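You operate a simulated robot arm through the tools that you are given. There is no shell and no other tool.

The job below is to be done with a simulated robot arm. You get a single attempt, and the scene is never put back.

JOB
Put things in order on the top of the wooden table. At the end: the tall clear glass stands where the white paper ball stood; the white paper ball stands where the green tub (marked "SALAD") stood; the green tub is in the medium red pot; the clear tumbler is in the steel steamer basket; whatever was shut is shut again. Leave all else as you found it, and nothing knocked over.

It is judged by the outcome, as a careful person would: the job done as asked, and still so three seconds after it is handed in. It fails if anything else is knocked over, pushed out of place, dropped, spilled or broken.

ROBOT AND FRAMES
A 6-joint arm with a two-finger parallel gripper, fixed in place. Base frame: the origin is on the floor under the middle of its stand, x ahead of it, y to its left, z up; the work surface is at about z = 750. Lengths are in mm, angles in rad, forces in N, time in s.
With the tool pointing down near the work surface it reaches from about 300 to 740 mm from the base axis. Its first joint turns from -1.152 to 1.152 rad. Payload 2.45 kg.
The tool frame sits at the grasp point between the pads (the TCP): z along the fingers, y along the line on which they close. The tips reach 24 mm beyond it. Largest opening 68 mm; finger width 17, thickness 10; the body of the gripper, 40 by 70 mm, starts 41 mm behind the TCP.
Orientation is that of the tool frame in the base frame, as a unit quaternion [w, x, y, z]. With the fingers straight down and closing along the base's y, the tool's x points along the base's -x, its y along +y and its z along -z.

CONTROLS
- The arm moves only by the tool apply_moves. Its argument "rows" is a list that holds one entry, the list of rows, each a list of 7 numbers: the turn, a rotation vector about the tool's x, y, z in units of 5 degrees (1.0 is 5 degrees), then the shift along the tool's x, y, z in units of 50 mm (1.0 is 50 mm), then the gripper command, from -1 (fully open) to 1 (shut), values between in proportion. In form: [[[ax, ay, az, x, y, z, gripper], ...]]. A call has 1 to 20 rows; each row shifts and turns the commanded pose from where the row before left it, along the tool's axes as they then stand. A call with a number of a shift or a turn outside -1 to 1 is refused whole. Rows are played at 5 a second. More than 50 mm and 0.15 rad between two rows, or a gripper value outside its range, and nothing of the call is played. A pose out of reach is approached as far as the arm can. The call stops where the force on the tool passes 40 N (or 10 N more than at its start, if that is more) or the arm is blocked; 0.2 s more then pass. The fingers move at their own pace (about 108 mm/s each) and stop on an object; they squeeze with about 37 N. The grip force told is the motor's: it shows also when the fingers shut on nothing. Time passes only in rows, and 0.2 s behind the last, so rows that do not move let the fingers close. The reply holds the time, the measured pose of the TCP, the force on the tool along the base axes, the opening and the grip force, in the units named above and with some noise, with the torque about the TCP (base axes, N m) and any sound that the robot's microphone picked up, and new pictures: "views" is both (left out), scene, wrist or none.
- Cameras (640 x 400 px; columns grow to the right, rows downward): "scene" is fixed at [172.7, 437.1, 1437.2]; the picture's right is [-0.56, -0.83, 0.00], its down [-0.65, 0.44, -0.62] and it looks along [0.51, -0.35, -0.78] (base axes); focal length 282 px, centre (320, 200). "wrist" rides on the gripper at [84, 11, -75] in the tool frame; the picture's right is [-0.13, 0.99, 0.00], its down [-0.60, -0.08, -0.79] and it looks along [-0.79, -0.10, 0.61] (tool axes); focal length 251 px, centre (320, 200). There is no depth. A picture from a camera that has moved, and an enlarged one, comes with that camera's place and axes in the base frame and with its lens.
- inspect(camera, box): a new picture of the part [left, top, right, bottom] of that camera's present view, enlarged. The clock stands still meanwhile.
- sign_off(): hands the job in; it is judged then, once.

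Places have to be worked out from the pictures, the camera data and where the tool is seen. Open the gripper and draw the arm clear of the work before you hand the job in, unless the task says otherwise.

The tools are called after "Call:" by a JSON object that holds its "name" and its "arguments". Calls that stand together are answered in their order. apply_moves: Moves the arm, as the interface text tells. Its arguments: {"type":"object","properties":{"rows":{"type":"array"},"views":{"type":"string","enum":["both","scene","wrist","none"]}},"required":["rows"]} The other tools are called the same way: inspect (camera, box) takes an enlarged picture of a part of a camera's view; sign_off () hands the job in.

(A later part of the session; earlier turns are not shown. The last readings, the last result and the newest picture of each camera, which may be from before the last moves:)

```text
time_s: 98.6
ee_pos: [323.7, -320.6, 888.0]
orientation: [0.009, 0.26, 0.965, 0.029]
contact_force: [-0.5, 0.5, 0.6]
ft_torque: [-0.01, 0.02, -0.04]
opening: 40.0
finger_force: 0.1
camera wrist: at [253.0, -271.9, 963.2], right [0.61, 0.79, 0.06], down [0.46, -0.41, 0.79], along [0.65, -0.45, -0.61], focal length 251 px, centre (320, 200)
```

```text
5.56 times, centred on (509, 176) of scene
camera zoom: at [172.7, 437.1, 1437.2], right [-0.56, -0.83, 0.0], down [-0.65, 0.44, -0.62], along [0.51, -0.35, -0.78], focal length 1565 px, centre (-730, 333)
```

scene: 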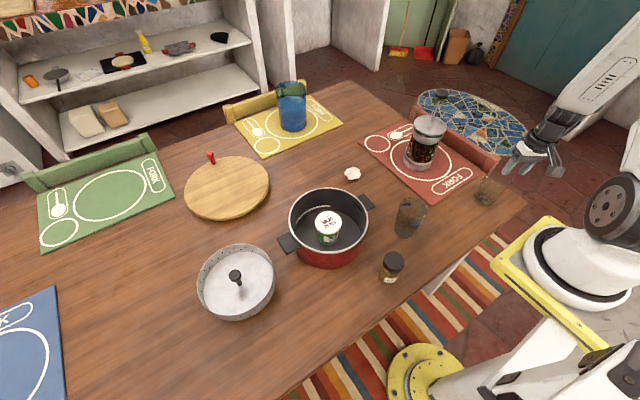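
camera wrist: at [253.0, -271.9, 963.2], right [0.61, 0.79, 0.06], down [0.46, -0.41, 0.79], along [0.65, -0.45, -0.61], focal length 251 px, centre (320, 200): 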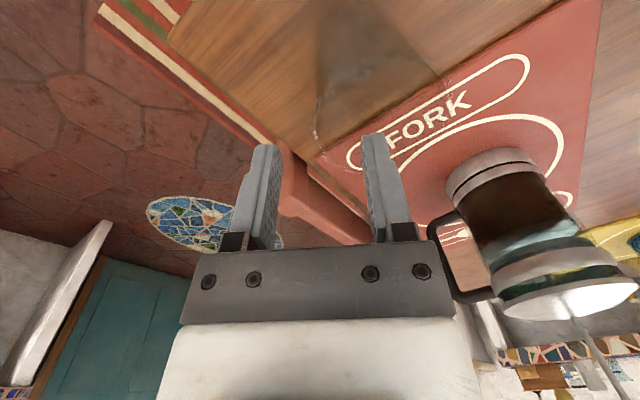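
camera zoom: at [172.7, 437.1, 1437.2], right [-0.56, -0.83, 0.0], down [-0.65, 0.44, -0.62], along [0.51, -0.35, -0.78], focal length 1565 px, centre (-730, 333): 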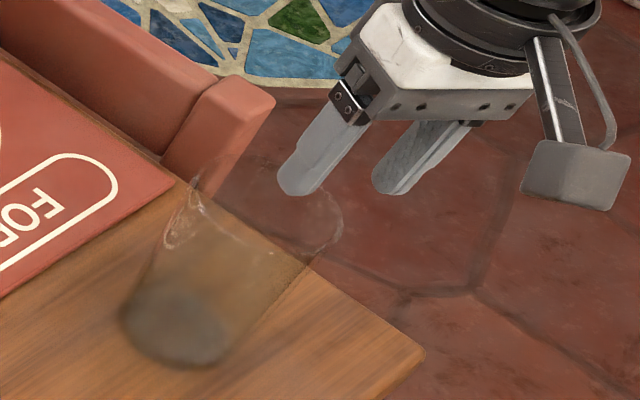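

The alignment matches the earlier successful pinch. I descend 43 mm with one finger inside and one outside.

Call:
{"name": "apply_moves", "arguments": {"rows": [[[0, 0, 0, 0, -0.0133, 0.217, -0.176], [0, 0, 0, 0, -0.0133, 0.217, -0.176], [0, 0, 0, 0, -0.0133, 0.217, -0.176], [0, 0, 0, 0, -0.0133, 0.217, -0.176], [0, 0, 0, 0, 0, 0, -0.176]]]}}

Call:
{"name": "inspect", "arguments": {"camera": "wrist", "box": [230, 60, 470, 240]}}

Call:
{"name": "inspect", "arguments": {"camera": "scene", "box": [464, 140, 554, 212]}}

```text
time_s: 99.8
ee_pos: [323.3, -320.4, 842.0]
orientation: [0.01, 0.258, 0.965, 0.031]
contact_force: [1.1, 0.6, -0.2]
ft_torque: [-0.01, 0.01, 0.02]
opening: 40.1
finger_force: 0.0
camera wrist: at [253.3, -272.7, 917.9], right [0.61, 0.79, 0.06], down [0.46, -0.41, 0.79], along [0.65, -0.45, -0.61], focal length 251 px, centre (320, 200)
```

scene: 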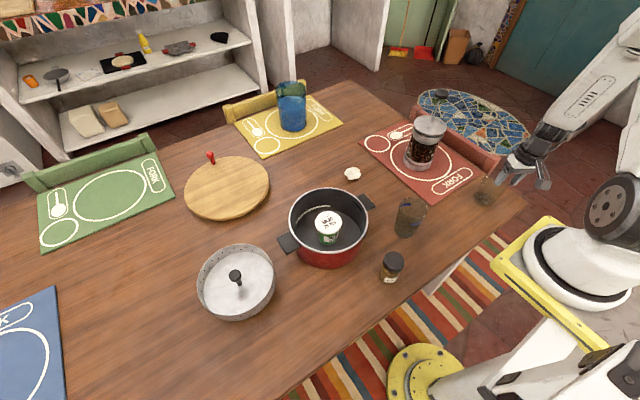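
wrist: 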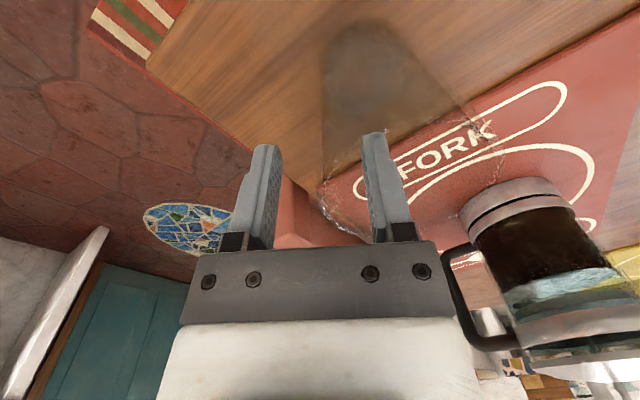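

```text
2.22 times, centred on (350, 150) of wrist
camera zoom: at [253.3, -272.7, 917.9], right [0.61, 0.79, 0.06], down [0.46, -0.41, 0.79], along [0.65, -0.45, -0.61], focal length 559 px, centre (253, 311)
```

zoom: 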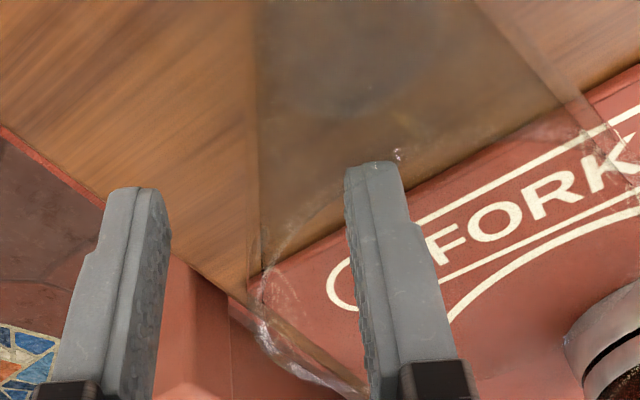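

```text
5.56 times, centred on (509, 176) of scene
camera zoom: at [172.7, 437.1, 1437.2], right [-0.56, -0.83, 0.0], down [-0.65, 0.44, -0.62], along [0.51, -0.35, -0.78], focal length 1565 px, centre (-730, 333)
```

zoom: 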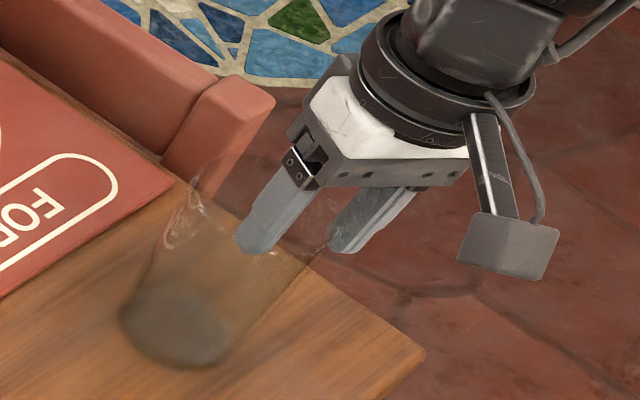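

The wall is midway between the fingers. I close in stages.

Call:
{"name": "apply_moves", "arguments": {"rows": [[[0, 0, 0, 0, 0, 0, 0.2], [0, 0, 0, 0, 0, 0, 0.5], [0, 0, 0, 0, 0, 0, 0.7], [0, 0, 0, 0, 0, 0, 0.7]]], "views": "wrist"}}

Call:
{"name": "inspect", "arguments": {"camera": "wrist", "box": [230, 60, 470, 240]}}

```text
time_s: 100.8
ee_pos: [322.5, -320.7, 841.6]
orientation: [0.009, 0.259, 0.965, 0.03]
contact_force: [-0.2, -0.8, -0.1]
ft_torque: [-0.01, -0.01, 0.02]
opening: 10.2
finger_force: 0.1
camera wrist: at [253.3, -272.7, 918.1], right [0.61, 0.79, 0.06], down [0.46, -0.41, 0.79], along [0.65, -0.45, -0.61], focal length 251 px, centre (320, 200)
```

wrist: 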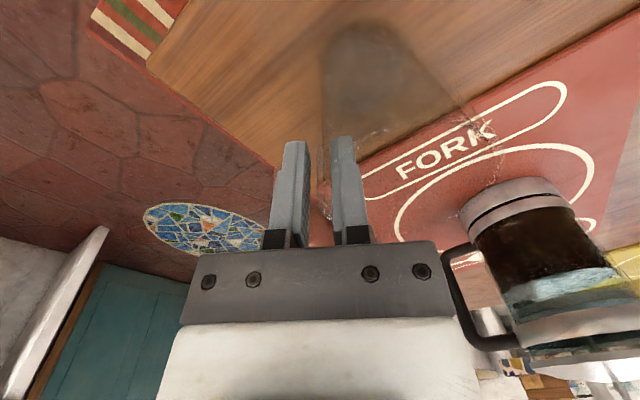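

```text
2.22 times, centred on (350, 150) of wrist
camera zoom: at [253.3, -272.7, 918.1], right [0.61, 0.79, 0.06], down [0.46, -0.41, 0.79], along [0.65, -0.45, -0.61], focal length 559 px, centre (253, 311)
```

zoom: 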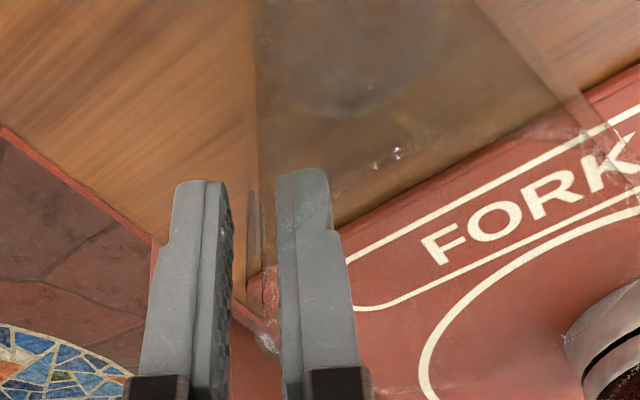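

The wall lies in the gap. I close fully and hold.

Call:
{"name": "apply_moves", "arguments": {"rows": [[[0, 0, 0, 0, 0, 0, 0.8], [0, 0, 0, 0, 0, 0, 0.87], [0, 0, 0, 0, 0, 0, 0.94], [0, 0, 0, 0, 0, 0, 1], [0, 0, 0, 0, 0, 0, 1], [0, 0, 0, 0, 0, 0, 1]]], "views": "both"}}

Call:
{"name": "inspect", "arguments": {"camera": "wrist", "box": [230, 60, 470, 240]}}

Call:
{"name": "inspect", "arguments": {"camera": "scene", "box": [464, 140, 554, 212]}}

```text
time_s: 102.2
ee_pos: [324.9, -321.3, 842.8]
orientation: [0.009, 0.258, 0.966, 0.031]
contact_force: [-1.3, 0.5, 1.1]
ft_torque: [0.02, 0.07, 0.01]
opening: 5.6
finger_force: 28.7
camera wrist: at [253.3, -272.7, 918.1], right [0.61, 0.79, 0.06], down [0.46, -0.41, 0.79], along [0.65, -0.45, -0.61], focal length 251 px, centre (320, 200)
```

scene: 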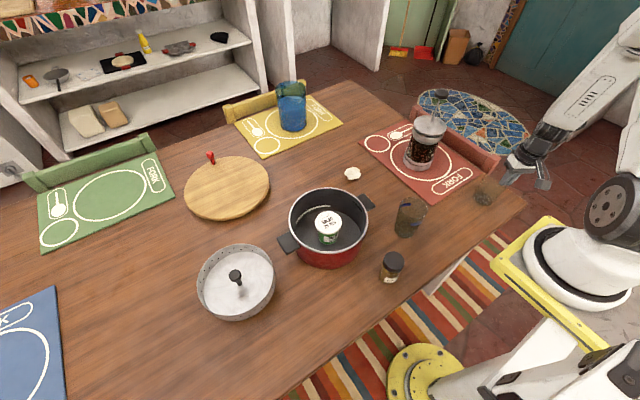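
wrist: 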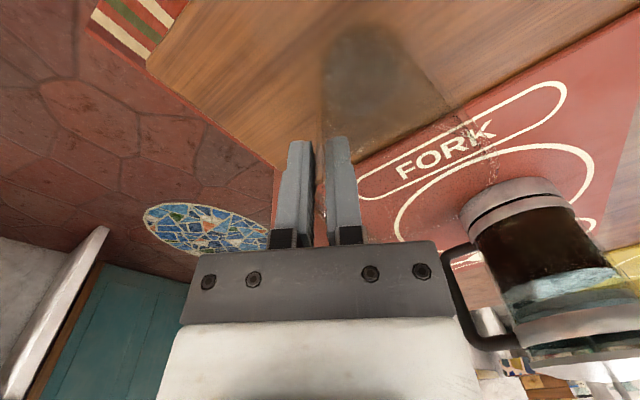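

```text
2.22 times, centred on (350, 150) of wrist
camera zoom: at [253.3, -272.7, 918.1], right [0.61, 0.79, 0.06], down [0.46, -0.41, 0.79], along [0.65, -0.45, -0.61], focal length 559 px, centre (253, 311)
```

zoom: 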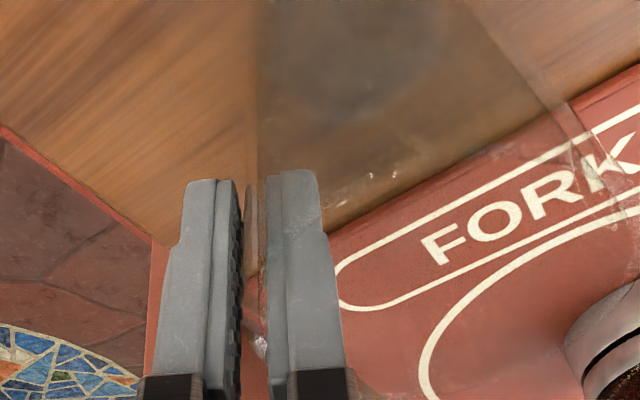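

```text
5.56 times, centred on (509, 176) of scene
camera zoom: at [172.6, 437.2, 1437.2], right [-0.56, -0.83, 0.0], down [-0.65, 0.44, -0.62], along [0.51, -0.35, -0.78], focal length 1565 px, centre (-730, 333)
```

zoom: 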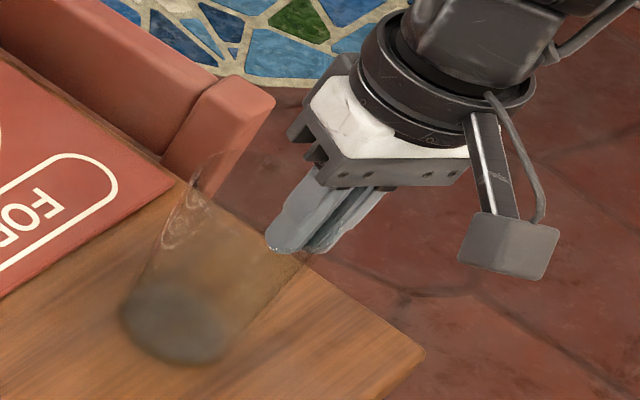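

This wall is 5.6 mm thick against 2.5 mm for the other, so they are different glasses. A thick-walled one fits "tumbler". I lift 10 mm to check the hold.

Call:
{"name": "apply_moves", "arguments": {"rows": [[[0, 0, 0, 0, 0.0031, -0.05, 1], [0, 0, 0, 0, 0.0061, -0.1, 1], [0, 0, 0, 0, 0.0031, -0.05, 1], [0, 0, 0, 0, 0, 0, 1]]]}}

Call:
{"name": "inspect", "arguments": {"camera": "wrist", "box": [230, 0, 470, 240]}}

Call:
{"name": "inspect", "arguments": {"camera": "scene", "box": [464, 140, 554, 212]}}

```text
time_s: 103.2
ee_pos: [323.4, -319.1, 852.4]
orientation: [0.009, 0.259, 0.965, 0.03]
contact_force: [-0.5, -0.1, -2.1]
ft_torque: [-0.09, 0.05, 0.0]
opening: 5.7
finger_force: 28.3
camera wrist: at [253.1, -272.1, 928.5], right [0.61, 0.79, 0.06], down [0.46, -0.41, 0.79], along [0.65, -0.45, -0.61], focal length 251 px, centre (320, 200)
```

scene: 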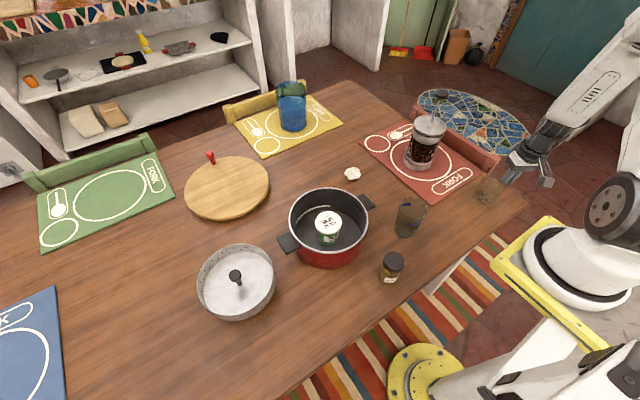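
wrist: 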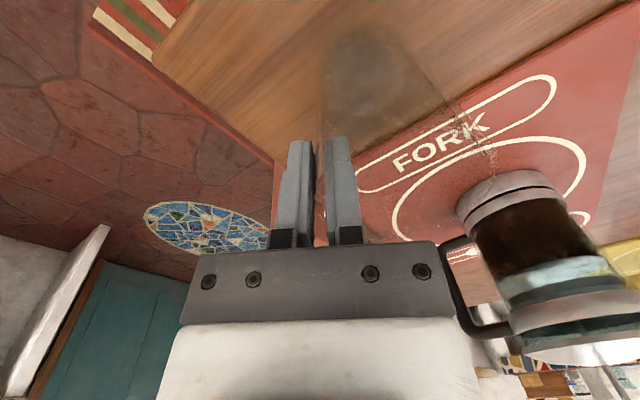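

```text
1.67 times, centred on (350, 120) of wrist
camera zoom: at [253.1, -272.1, 928.5], right [0.61, 0.79, 0.06], down [0.46, -0.41, 0.79], along [0.65, -0.45, -0.61], focal length 419 px, centre (270, 333)
```

zoom: 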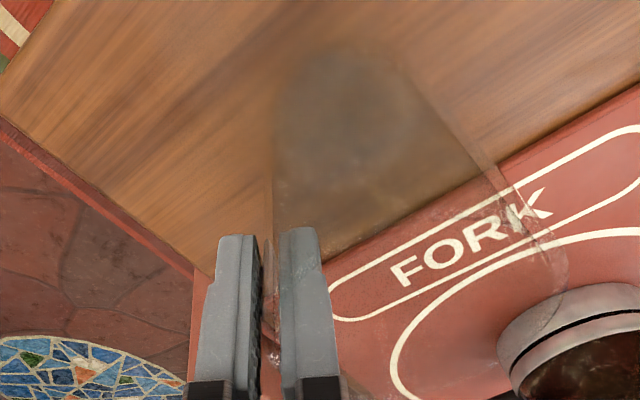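

```text
5.56 times, centred on (509, 176) of scene
camera zoom: at [172.7, 437.1, 1437.3], right [-0.56, -0.83, 0.0], down [-0.65, 0.44, -0.62], along [0.51, -0.35, -0.78], focal length 1565 px, centre (-730, 333)
```

zoom: 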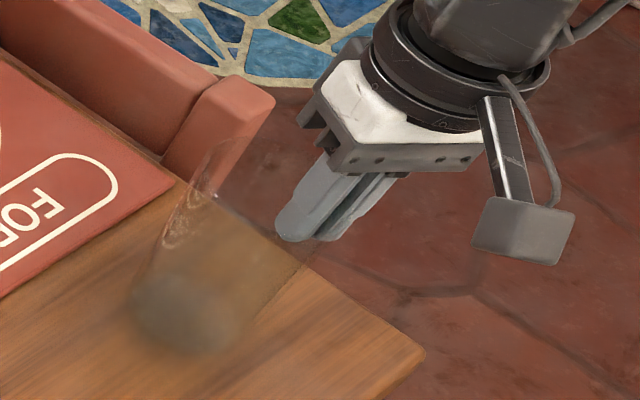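

The tumbler is held, about 2 N. Before carrying it, I re-measure the basket: rim, post and floor.

Call:
{"name": "inspect", "arguments": {"camera": "scene", "box": [188, 236, 288, 326]}}

Call:
{"name": "inspect", "arguments": {"camera": "scene", "box": [212, 256, 260, 296]}}

```text
4.44 times, centred on (238, 281) of scene
camera zoom: at [172.7, 437.1, 1437.3], right [-0.56, -0.83, 0.0], down [-0.65, 0.44, -0.62], along [0.51, -0.35, -0.78], focal length 1252 px, centre (684, -160)
```

zoom: 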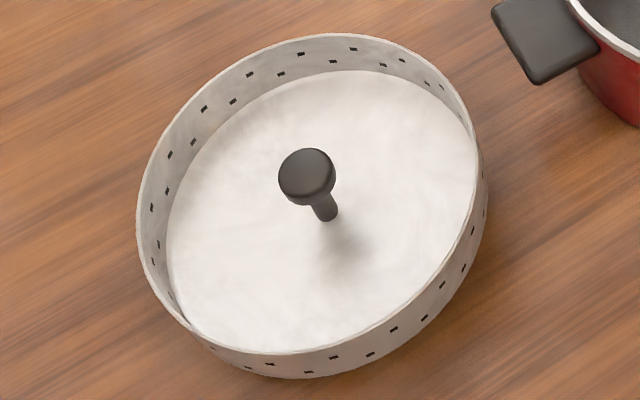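

```text
10.00 times, centred on (236, 276) of scene
camera zoom: at [172.7, 437.1, 1437.3], right [-0.56, -0.83, 0.0], down [-0.65, 0.44, -0.62], along [0.51, -0.35, -0.78], focal length 2818 px, centre (1160, -560)
```

zoom: 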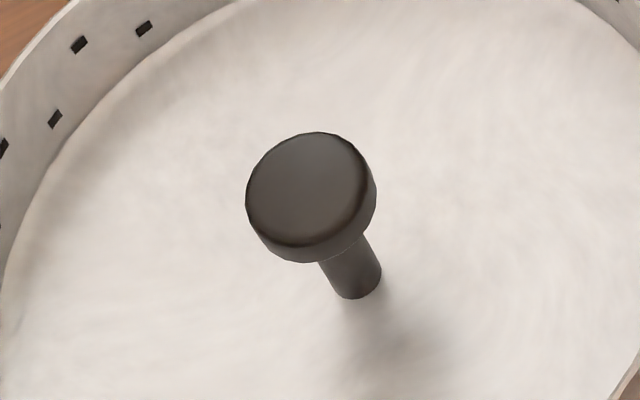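

The basket centre is at about (509,452), the knob has radius 15 and top at z about 812, and the inner wall radius is about 90. There's room for the tumbler centred about 53 mm from the post, toward me, near (482.5,406). First I raise it high enough to clear everything.

Call:
{"name": "apply_moves", "arguments": {"rows": [[[0, 0, 0, 0, 0.0183, -0.3, 1], [0, 0, 0, 0, 0.027, -0.4425, 1], [0, 0, 0, 0, 0.027, -0.4425, 1], [0, 0, 0, 0, 0.027, -0.4425, 1], [0, 0, 0, 0, 0.027, -0.4425, 1], [0, 0, 0, 0, 0.027, -0.4425, 1], [0, 0, 0, 0, 0.0092, -0.15, 1], [0, 0, 0, 0, 0, 0, 1]]]}}

```text
time_s: 105.0
ee_pos: [324.1, -319.3, 986.3]
orientation: [0.01, 0.259, 0.965, 0.03]
contact_force: [0.1, 0.3, -1.8]
ft_torque: [-0.06, 0.07, 0.02]
opening: 5.9
finger_force: 28.6
camera wrist: at [254.0, -271.3, 1061.4], right [0.61, 0.79, 0.06], down [0.46, -0.41, 0.79], along [0.65, -0.45, -0.61], focal length 251 px, centre (320, 200)
```

scene: 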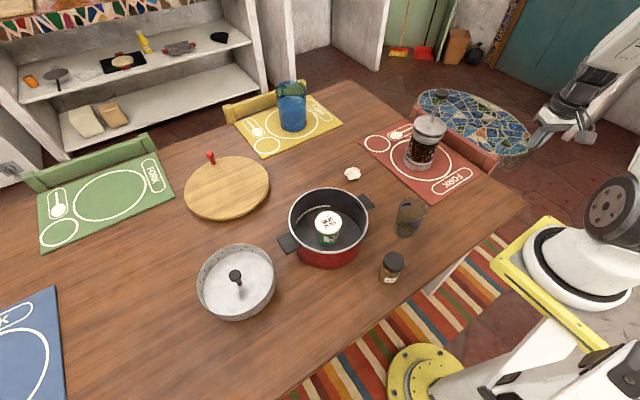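
wrist: 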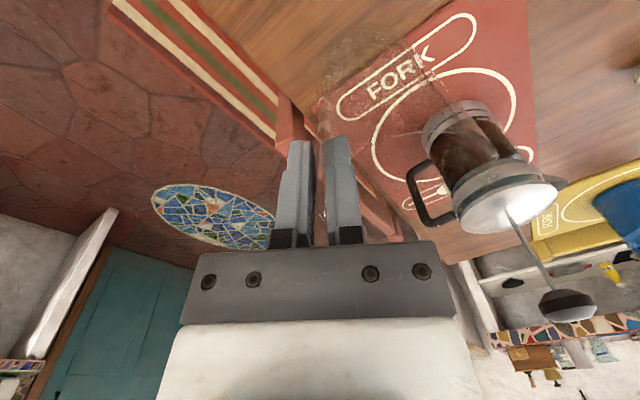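

Raised and steady. I carry it along a curved path, well outside the minimum radius and above the tall glass and pot.

Call:
{"name": "apply_moves", "arguments": {"rows": [[[0, 0, 0, -0.06, 0.35, 0.021, 1], [0, 0, 0, -0.091, 0.55, 0.034, 1], [0, 0, 0, -0.1, 0.6, 0.037, 1], [0, 0, 0, -0.1, 0.6, 0.037, 1], [0, 0, 0, -0.1, 0.6, 0.037, 1], [0, 0, 0, -0.095, 0.61, 0.036, 1], [0, 0, 0, 0.2282, 0.4831, 0.0296, 1], [0, 0, 0, 0.2282, 0.4831, 0.0296, 1], [0, 0, 0, 0.2282, 0.4831, 0.0296, 1], [0, 0, 0, 0.2282, 0.4831, 0.0296, 1], [0, 0, 0, 0.2282, 0.4831, 0.0296, 1], [0, 0, 0, 0.2282, 0.4831, 0.0296, 1], [0, 0, 0, 0.2282, 0.4831, 0.0296, 1], [0, 0, 0, 0.2282, 0.4831, 0.0296, 1], [0, 0, 0, 0.2282, 0.4831, 0.0296, 1], [0, 0, 0, 0, 0, 0, 1]]]}}

Call:
{"name": "inspect", "arguments": {"camera": "wrist", "box": [230, 0, 530, 240]}}

```text
time_s: 108.4
ee_pos: [449.5, 51.3, 986.6]
orientation: [0.009, 0.258, 0.966, 0.03]
contact_force: [-0.2, -0.4, -2.2]
ft_torque: [-0.03, 0.03, -0.02]
opening: 5.6
finger_force: 28.3
camera wrist: at [379.2, 98.9, 1062.8], right [0.61, 0.79, 0.06], down [0.46, -0.41, 0.79], along [0.65, -0.45, -0.61], focal length 251 px, centre (320, 200)
```

scene: 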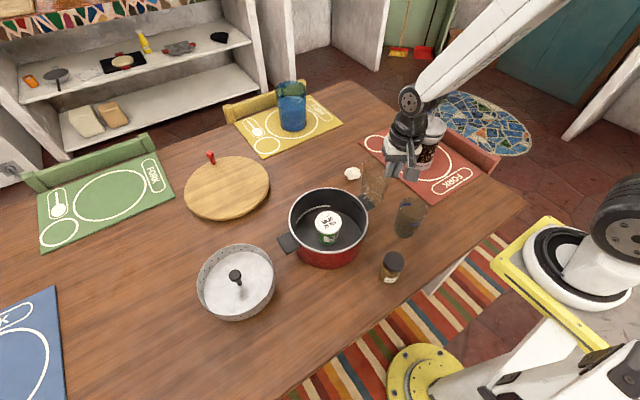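
wrist: 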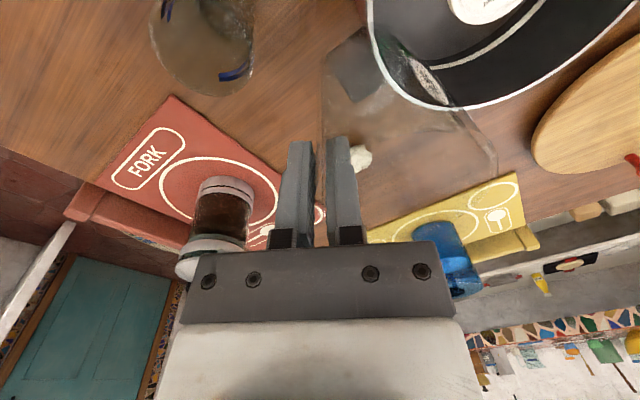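

```text
1.67 times, centred on (380, 120) of wrist
camera zoom: at [379.2, 98.9, 1062.8], right [0.61, 0.79, 0.06], down [0.46, -0.41, 0.79], along [0.65, -0.45, -0.61], focal length 419 px, centre (220, 333)
```

zoom: 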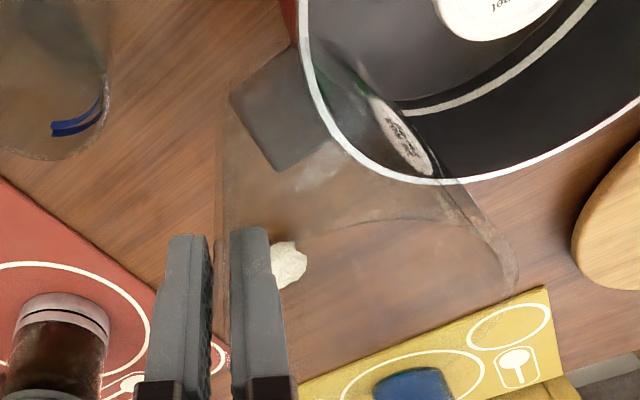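

On track and steady. I carry on to above the basket position.

Call:
{"name": "apply_moves", "arguments": {"rows": [[[0, 0, 0, 0.15, 0.29, 0.0177, 1], [0, 0, 0, 0.2497, 0.4832, 0.0295, 1], [0, 0, 0, 0.2497, 0.4832, 0.0295, 1], [0, 0, 0, 0.2497, 0.4832, 0.0295, 1], [0, 0, 0, 0.2497, 0.4832, 0.0295, 1], [0, 0, 0, 0.2497, 0.4832, 0.0295, 1], [0, 0, 0, 0.2497, 0.4832, 0.0295, 1], [0, 0, 0, 0.2497, 0.4832, 0.0295, 1], [0, 0, 0, 0.2497, 0.4832, 0.0295, 1], [0, 0, 0, 0.2497, 0.4832, 0.0295, 1], [0, 0, 0, 0.2497, 0.4832, 0.0295, 1], [0, 0, 0, 0.2497, 0.4832, 0.0295, 1], [0, 0, 0, 0.1, 0.193, 0.0118, 1], [0, 0, 0, 0, 0, 0, 1]]]}}

Call:
{"name": "inspect", "arguments": {"camera": "wrist", "box": [230, 0, 530, 240]}}

Call:
{"name": "inspect", "arguments": {"camera": "scene", "box": [190, 170, 350, 330]}}

```text
time_s: 111.4
ee_pos: [466.3, 377.7, 987.9]
orientation: [0.009, 0.259, 0.966, 0.03]
contact_force: [-0.9, 0.3, -1.9]
ft_torque: [-0.06, 0.01, 0.01]
opening: 5.9
finger_force: 28.4
camera wrist: at [395.2, 425.3, 1063.9], right [0.61, 0.79, 0.06], down [0.46, -0.41, 0.79], along [0.65, -0.45, -0.61], focal length 251 px, centre (320, 200)
```

scene: 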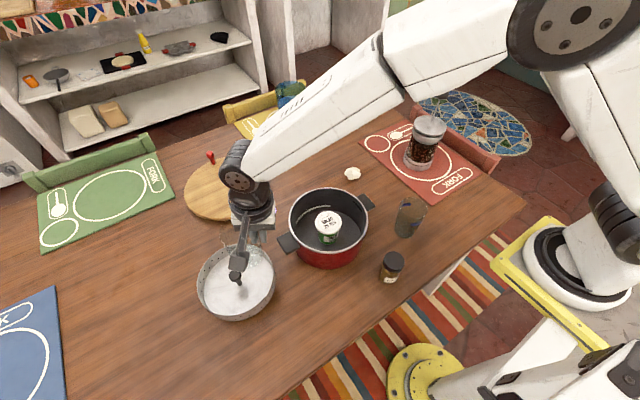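
wrist: 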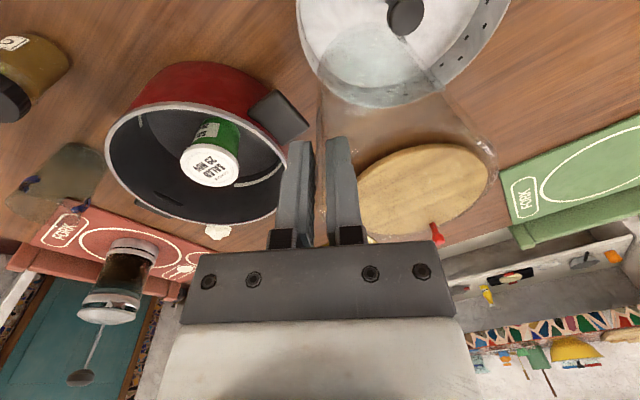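

```text
1.67 times, centred on (380, 120) of wrist
camera zoom: at [395.2, 425.3, 1063.9], right [0.61, 0.79, 0.06], down [0.46, -0.41, 0.79], along [0.65, -0.45, -0.61], focal length 419 px, centre (220, 333)
```

zoom: 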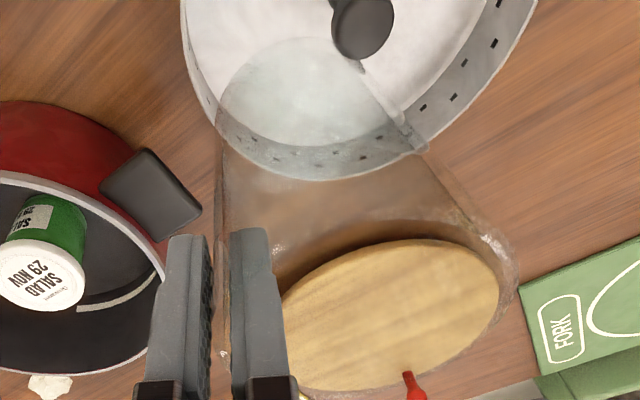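

```text
2.50 times, centred on (270, 250) of scene
camera zoom: at [172.7, 437.2, 1437.2], right [-0.56, -0.83, 0.0], down [-0.65, 0.44, -0.62], along [0.51, -0.35, -0.78], focal length 704 px, centre (445, 75)
```

zoom: 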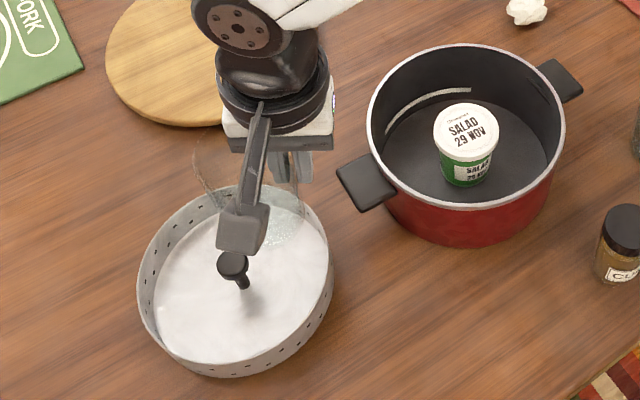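

The tumbler is over the intended spot. I zoom in on the held tumbler and the basket to check the alignment and that it hangs upright.

Call:
{"name": "inspect", "arguments": {"camera": "wrist", "box": [290, 0, 510, 180]}}

Call:
{"name": "inspect", "arguments": {"camera": "scene", "box": [220, 190, 300, 270]}}

```text
2.22 times, centred on (400, 90) of wrist
camera zoom: at [395.2, 425.3, 1063.9], right [0.61, 0.79, 0.06], down [0.46, -0.41, 0.79], along [0.65, -0.45, -0.61], focal length 559 px, centre (142, 444)
```

zoom: 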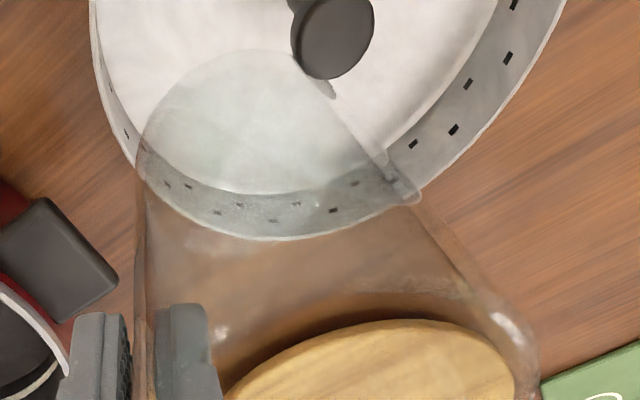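

```text
5.00 times, centred on (260, 230) of scene
camera zoom: at [172.7, 437.2, 1437.2], right [-0.56, -0.83, 0.0], down [-0.65, 0.44, -0.62], along [0.51, -0.35, -0.78], focal length 1409 px, centre (620, 50)
```

zoom: 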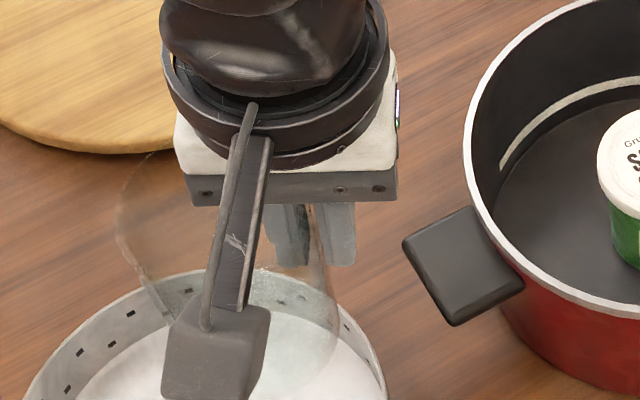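

The held tumbler is upright, with its base centre at about (480,404.5), 54 mm from the post and inside the 47–58 mm window. I lower partway, to just above knob level, and re-check.

Call:
{"name": "apply_moves", "arguments": {"rows": [[[0, 0, 0, 0, 0.0, 0.25, 1], [0, 0, 0, 0, -0.0229, 0.3743, 1], [0, 0, 0, 0, -0.0229, 0.3743, 1], [0, 0, 0, 0, -0.0229, 0.3743, 1], [0, 0, 0, 0, -0.0076, 0.1248, 1], [0, 0, 0, 0, 0, 0, 1]]]}}

Call:
{"name": "inspect", "arguments": {"camera": "wrist", "box": [290, 0, 510, 180]}}

Call:
{"name": "inspect", "arguments": {"camera": "scene", "box": [190, 200, 310, 330]}}

```text
time_s: 112.8
ee_pos: [465.2, 379.4, 912.3]
orientation: [0.009, 0.259, 0.965, 0.032]
contact_force: [0.4, 0.6, -1.8]
ft_torque: [-0.04, 0.08, 0.0]
opening: 5.7
finger_force: 29.0
camera wrist: at [395.2, 426.2, 988.4], right [0.61, 0.79, 0.06], down [0.46, -0.41, 0.79], along [0.65, -0.45, -0.61], focal length 251 px, centre (320, 200)
```

scene: 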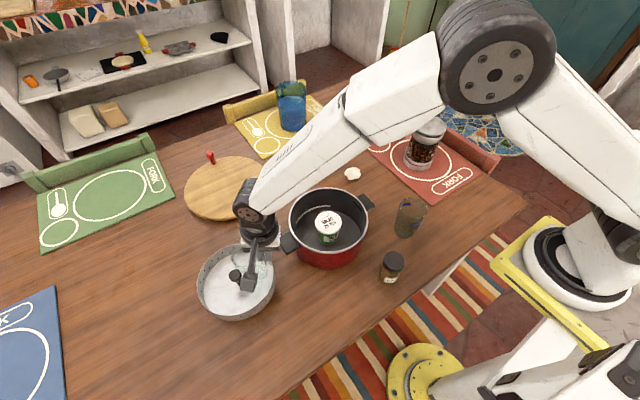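
wrist: 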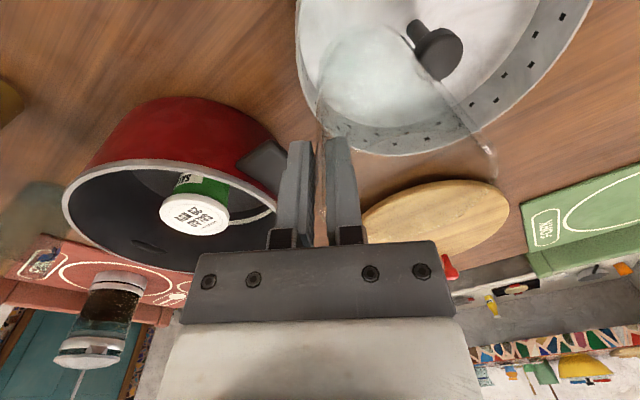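

```text
2.22 times, centred on (400, 90) of wrist
camera zoom: at [395.2, 426.2, 988.4], right [0.61, 0.79, 0.06], down [0.46, -0.41, 0.79], along [0.65, -0.45, -0.61], focal length 559 px, centre (142, 444)
```

zoom: 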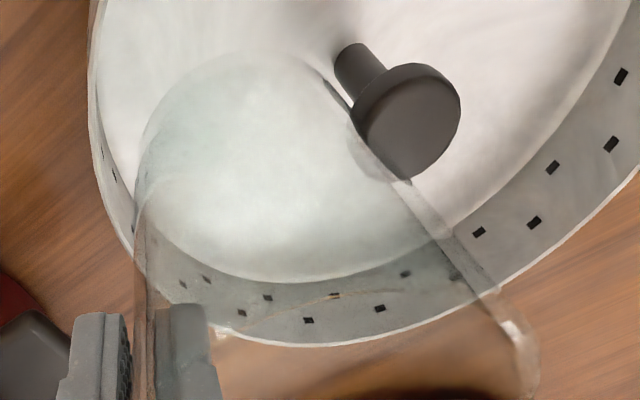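

```text
3.08 times, centred on (250, 265) of scene
camera zoom: at [172.7, 437.2, 1437.2], right [-0.56, -0.83, 0.0], down [-0.65, 0.44, -0.62], along [0.51, -0.35, -0.78], focal length 867 px, centre (535, 0)
```

zoom: 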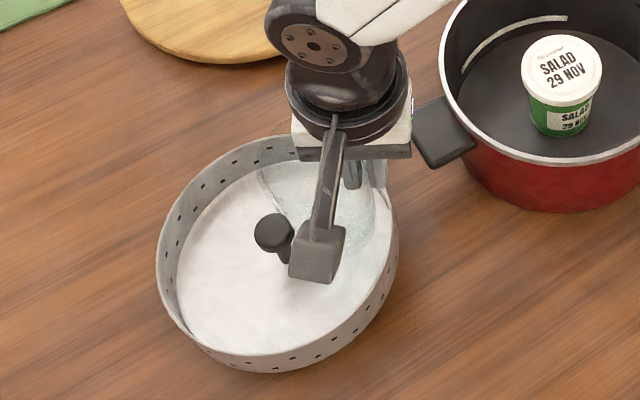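

There's clearance to the knob (about 6 mm) and to the basket wall (about 5 mm). I keep lowering slowly.

Call:
{"name": "apply_moves", "arguments": {"rows": [[[0, 0, 0, 0, -0.0122, 0.2, 1], [0, 0, 0, 0, -0.0122, 0.2, 1], [0, 0, 0, 0, -0.0122, 0.2, 1], [0, 0, 0, 0, -0.0122, 0.2, 1], [0, 0, 0, 0, -0.0122, 0.2, 1], [0, 0, 0, 0, 0, 0, 1]]]}}

Call:
{"name": "inspect", "arguments": {"camera": "wrist", "box": [290, 0, 510, 180]}}

Call:
{"name": "inspect", "arguments": {"camera": "scene", "box": [190, 200, 310, 330]}}

```text
time_s: 113.9
ee_pos: [466.3, 379.7, 873.4]
orientation: [0.008, 0.259, 0.965, 0.03]
contact_force: [-5.3, -4.8, 12.4]
ft_torque: [-0.28, 0.17, 0.01]
opening: 5.9
finger_force: 28.8
stopped in row 5: the force on the tool passed its limit at 58 N (the readings are from after the stop); the commanded pose is now the measured one
camera wrist: at [396.3, 426.6, 950.1], right [0.61, 0.79, 0.06], down [0.46, -0.41, 0.79], along [0.65, -0.45, -0.61], focal length 251 px, centre (320, 200)
```

scene: 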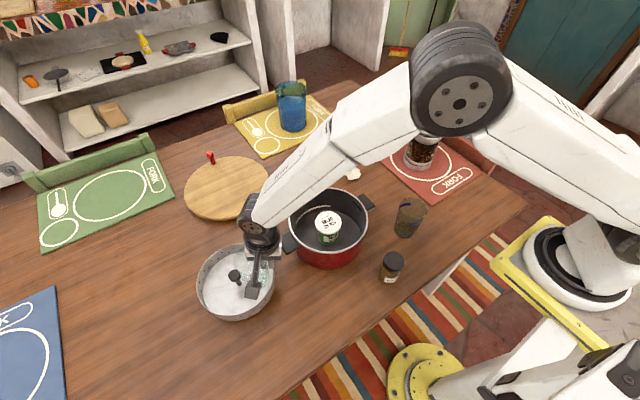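
wrist: 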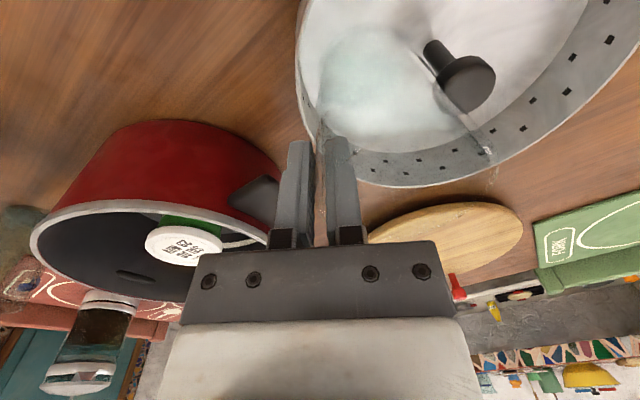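

```text
2.22 times, centred on (400, 90) of wrist
camera zoom: at [396.3, 426.6, 950.1], right [0.61, 0.79, 0.06], down [0.46, -0.41, 0.79], along [0.65, -0.45, -0.61], focal length 559 px, centre (142, 444)
```

zoom: 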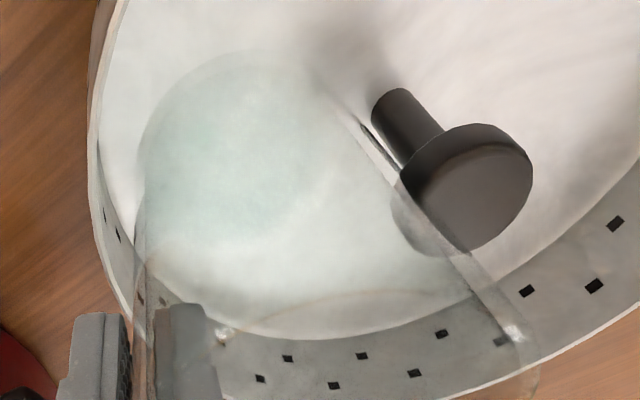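

```text
3.08 times, centred on (250, 265) of scene
camera zoom: at [172.4, 436.9, 1437.4], right [-0.56, -0.83, 0.0], down [-0.65, 0.44, -0.62], along [0.51, -0.35, -0.78], focal length 867 px, centre (535, 0)
```

zoom: 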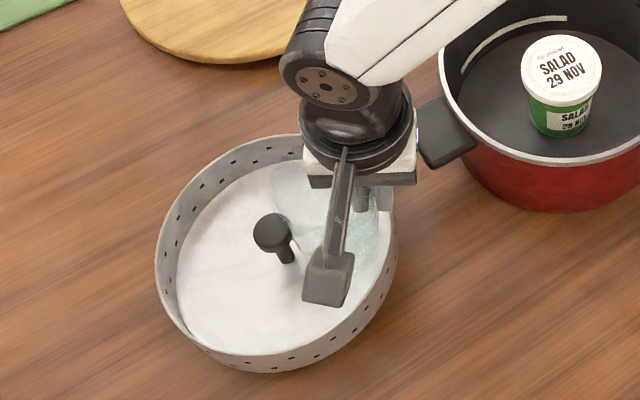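

It met the basket's floor earlier than expected: the floor is raised, at about z 779, which also puts the post's centre nearer, at about (497,451). I lift a few mm to unload it and check that nothing shifted.

Call:
{"name": "apply_moves", "arguments": {"rows": [[[0, 0, 0, 0, 0.0037, -0.06, 1], [0, 0, 0, 0, 0.0037, -0.06, 1], [0, 0, 0, 0, 0, 0, 1]]]}}

Call:
{"name": "inspect", "arguments": {"camera": "wrist", "box": [280, 0, 500, 180]}}

Call:
{"name": "inspect", "arguments": {"camera": "scene", "box": [190, 236, 290, 326]}}

```text
time_s: 114.7
ee_pos: [467.1, 379.8, 877.8]
orientation: [0.009, 0.259, 0.965, 0.03]
contact_force: [-0.1, -2.0, -1.5]
ft_torque: [-0.15, 0.06, -0.02]
opening: 5.9
finger_force: 28.5
camera wrist: at [396.2, 427.3, 954.7], right [0.61, 0.79, 0.06], down [0.46, -0.41, 0.79], along [0.65, -0.45, -0.61], focal length 251 px, centre (320, 200)
```

scene: 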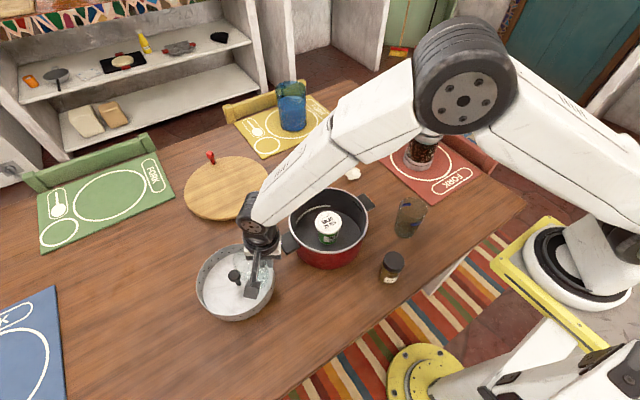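
wrist: 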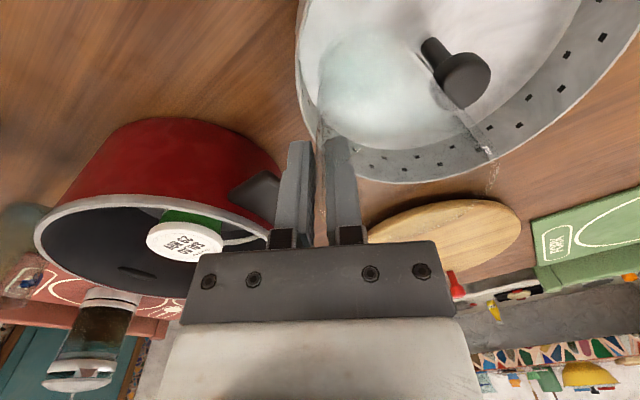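

```text
2.22 times, centred on (390, 90) of wrist
camera zoom: at [396.2, 427.3, 954.7], right [0.61, 0.79, 0.06], down [0.46, -0.41, 0.79], along [0.65, -0.45, -0.61], focal length 559 px, centre (164, 444)
```

zoom: 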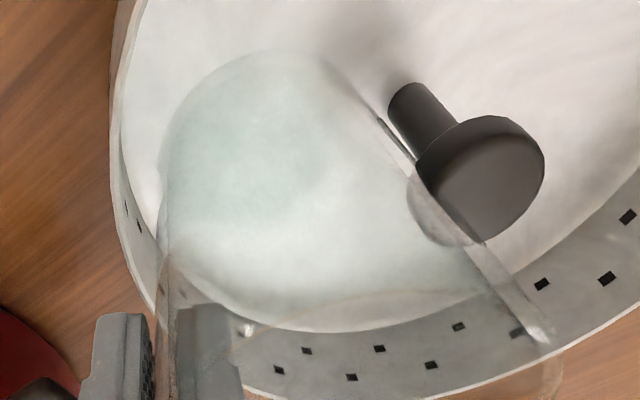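

```text
4.44 times, centred on (240, 281) of scene
camera zoom: at [172.7, 437.2, 1437.2], right [-0.56, -0.83, 0.0], down [-0.65, 0.44, -0.62], along [0.51, -0.35, -0.78], focal length 1252 px, centre (676, -160)
```

zoom: 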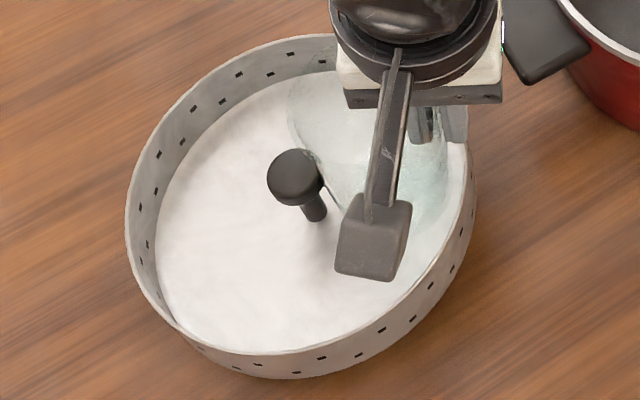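

I compare the knob and basket against the earlier view to see whether the basket was nudged.

Call:
{"name": "inspect", "arguments": {"camera": "scene", "box": [212, 256, 260, 296]}}

Call:
{"name": "inspect", "arguments": {"camera": "scene", "box": [188, 236, 288, 326]}}

```text
10.00 times, centred on (236, 276) of scene
camera zoom: at [172.7, 437.2, 1437.2], right [-0.56, -0.83, 0.0], down [-0.65, 0.44, -0.62], along [0.51, -0.35, -0.78], focal length 2818 px, centre (1160, -560)
```

zoom: 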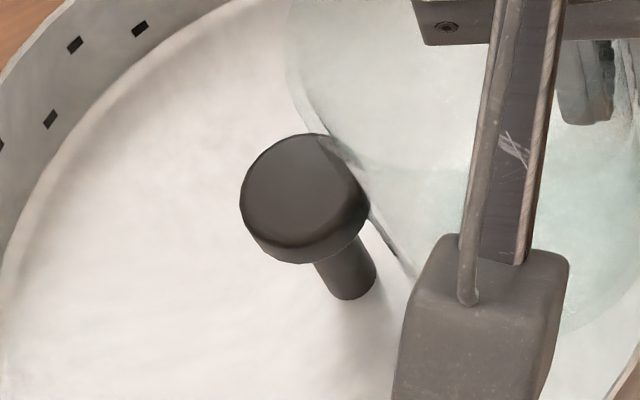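

```text
4.44 times, centred on (238, 281) of scene
camera zoom: at [172.7, 437.2, 1437.2], right [-0.56, -0.83, 0.0], down [-0.65, 0.44, -0.62], along [0.51, -0.35, -0.78], focal length 1252 px, centre (684, -160)
```

zoom: 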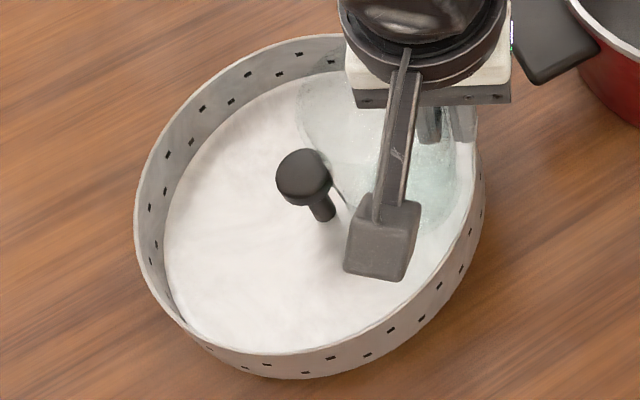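

The basket moved only about 1 mm; the tumbler is brushing the knob. I raise 12 mm, shift 4 mm outward from the knob, and look again.

Call:
{"name": "apply_moves", "arguments": {"rows": [[[0, 0, 0, 0, 0.0073, -0.12, 1], [0, 0, 0, 0, 0.0073, -0.12, 1], [0, 0, 0, -0.0065, -0.0395, -0.0025, 1], [0, 0, 0, -0.0065, -0.0395, -0.0025, 1], [0, 0, 0, 0, 0, 0, 1]]]}}

Call:
{"name": "inspect", "arguments": {"camera": "wrist", "box": [280, 0, 500, 180]}}

Call:
{"name": "inspect", "arguments": {"camera": "scene", "box": [220, 236, 290, 296]}}

```text
time_s: 115.9
ee_pos: [465.2, 376.1, 891.6]
orientation: [0.009, 0.259, 0.965, 0.03]
contact_force: [0.3, 0.2, -2.9]
ft_torque: [0.0, 0.03, 0.0]
opening: 5.6
finger_force: 28.6
camera wrist: at [395.6, 423.2, 967.0], right [0.61, 0.79, 0.06], down [0.46, -0.41, 0.79], along [0.65, -0.45, -0.61], focal length 251 px, centre (320, 200)
```

scene: 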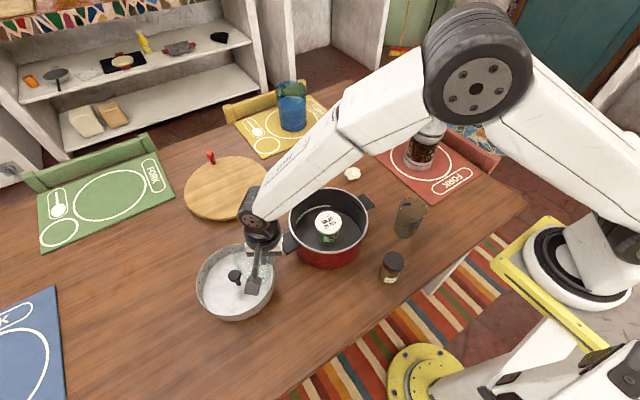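
wrist: 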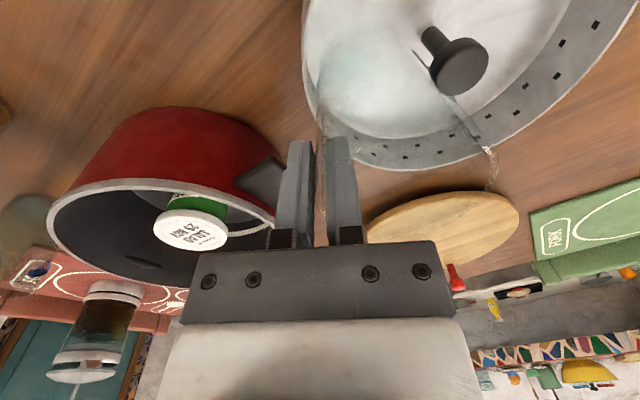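

```text
2.22 times, centred on (390, 90) of wrist
camera zoom: at [395.6, 423.2, 967.0], right [0.61, 0.79, 0.06], down [0.46, -0.41, 0.79], along [0.65, -0.45, -0.61], focal length 559 px, centre (164, 444)
```

zoom: 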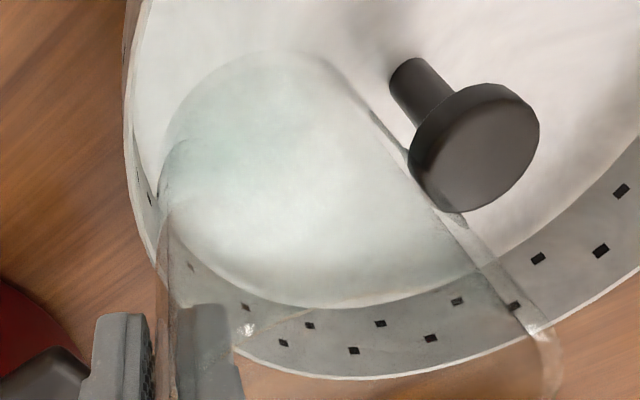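

```text
6.67 times, centred on (255, 266) of scene
camera zoom: at [172.7, 437.2, 1437.2], right [-0.56, -0.83, 0.0], down [-0.65, 0.44, -0.62], along [0.51, -0.35, -0.78], focal length 1878 px, centre (753, -240)
```

zoom: 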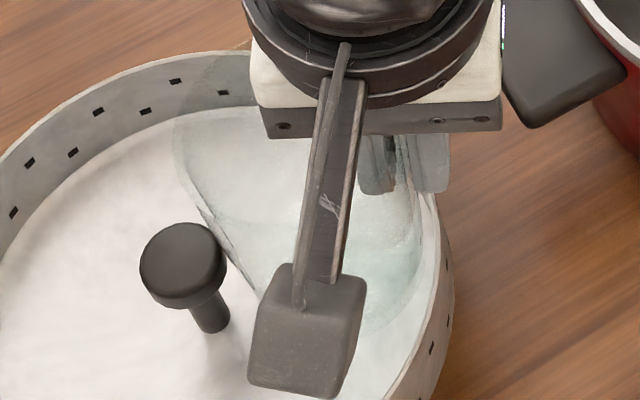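

Now there are about 3 mm to the knob and about 5 mm to the wall. I lower gently toward the basket floor.

Call:
{"name": "apply_moves", "arguments": {"rows": [[[0, 0, 0, 0, -0.0061, 0.1, 1], [0, 0, 0, 0, -0.0061, 0.1, 1], [0, 0, 0, 0, -0.0049, 0.08, 1], [0, 0, 0, 0, 0, 0, 1]]], "views": "none"}}

Call:
{"name": "apply_moves", "arguments": {"rows": [[[0, 0, 0, 0, -0.0018, 0.03, 1], [0, 0, 0, 0, 0, 0, 1]]], "views": "none"}}

Call:
{"name": "apply_moves", "arguments": {"rows": [[[0, 0, 0, 0, -0.0012, 0.02, 1], [0, 0, 0, 0, 0, 0, 1]]], "views": "none"}}

```text
time_s: 116.9
ee_pos: [465.9, 374.7, 876.8]
orientation: [0.01, 0.258, 0.966, 0.03]
contact_force: [0.4, 0.0, -1.8]
ft_torque: [-0.07, 0.03, 0.01]
opening: 5.7
finger_force: 28.4
```

```text
time_s: 117.5
ee_pos: [466.3, 376.5, 875.8]
orientation: [0.009, 0.259, 0.965, 0.03]
contact_force: [0.0, 0.1, -1.1]
ft_torque: [-0.06, 0.04, -0.01]
opening: 5.7
finger_force: 28.4
```

```text
time_s: 118.1
ee_pos: [465.7, 376.0, 874.4]
orientation: [0.008, 0.259, 0.965, 0.03]
contact_force: [0.7, 0.6, -1.4]
ft_torque: [-0.06, 0.0, 0.0]
opening: 6.0
finger_force: 28.5
```

Call:
{"name": "apply_moves", "arguments": {"rows": [[[0, 0, 0, 0, -0.0012, 0.02, 1], [0, 0, 0, 0, 0, 0, 1]]], "views": "none"}}

Call:
{"name": "apply_moves", "arguments": {"rows": [[[0, 0, 0, 0, -0.0012, 0.02, 1], [0, 0, 0, 0, 0, 0, 1]]], "views": "none"}}

Call:
{"name": "apply_moves", "arguments": {"rows": [[[0, 0, 0, 0, -0.0012, 0.02, 1], [0, 0, 0, 0, 0, 0, 1]]], "views": "none"}}

```text
time_s: 118.7
ee_pos: [465.7, 375.1, 874.4]
orientation: [0.008, 0.259, 0.965, 0.03]
contact_force: [-2.9, -2.9, 11.0]
ft_torque: [-0.22, 0.18, 0.01]
opening: 5.6
finger_force: 28.5
```

```text
time_s: 119.3
ee_pos: [466.7, 375.5, 874.3]
orientation: [0.009, 0.259, 0.965, 0.031]
contact_force: [-4.8, -6.8, 25.3]
ft_torque: [-0.48, 0.21, -0.02]
opening: 5.5
finger_force: 28.7
```

```text
time_s: 119.8
ee_pos: [466.1, 376.5, 874.2]
orientation: [0.011, 0.259, 0.965, 0.032]
contact_force: [-0.4, -0.7, 5.1]
ft_torque: [-0.08, 0.04, -0.03]
opening: 5.6
finger_force: 28.8
stopped in row 2: the force on the tool passed its limit at 40 N (the readings are from after the stop); the commanded pose is now the measured one
```

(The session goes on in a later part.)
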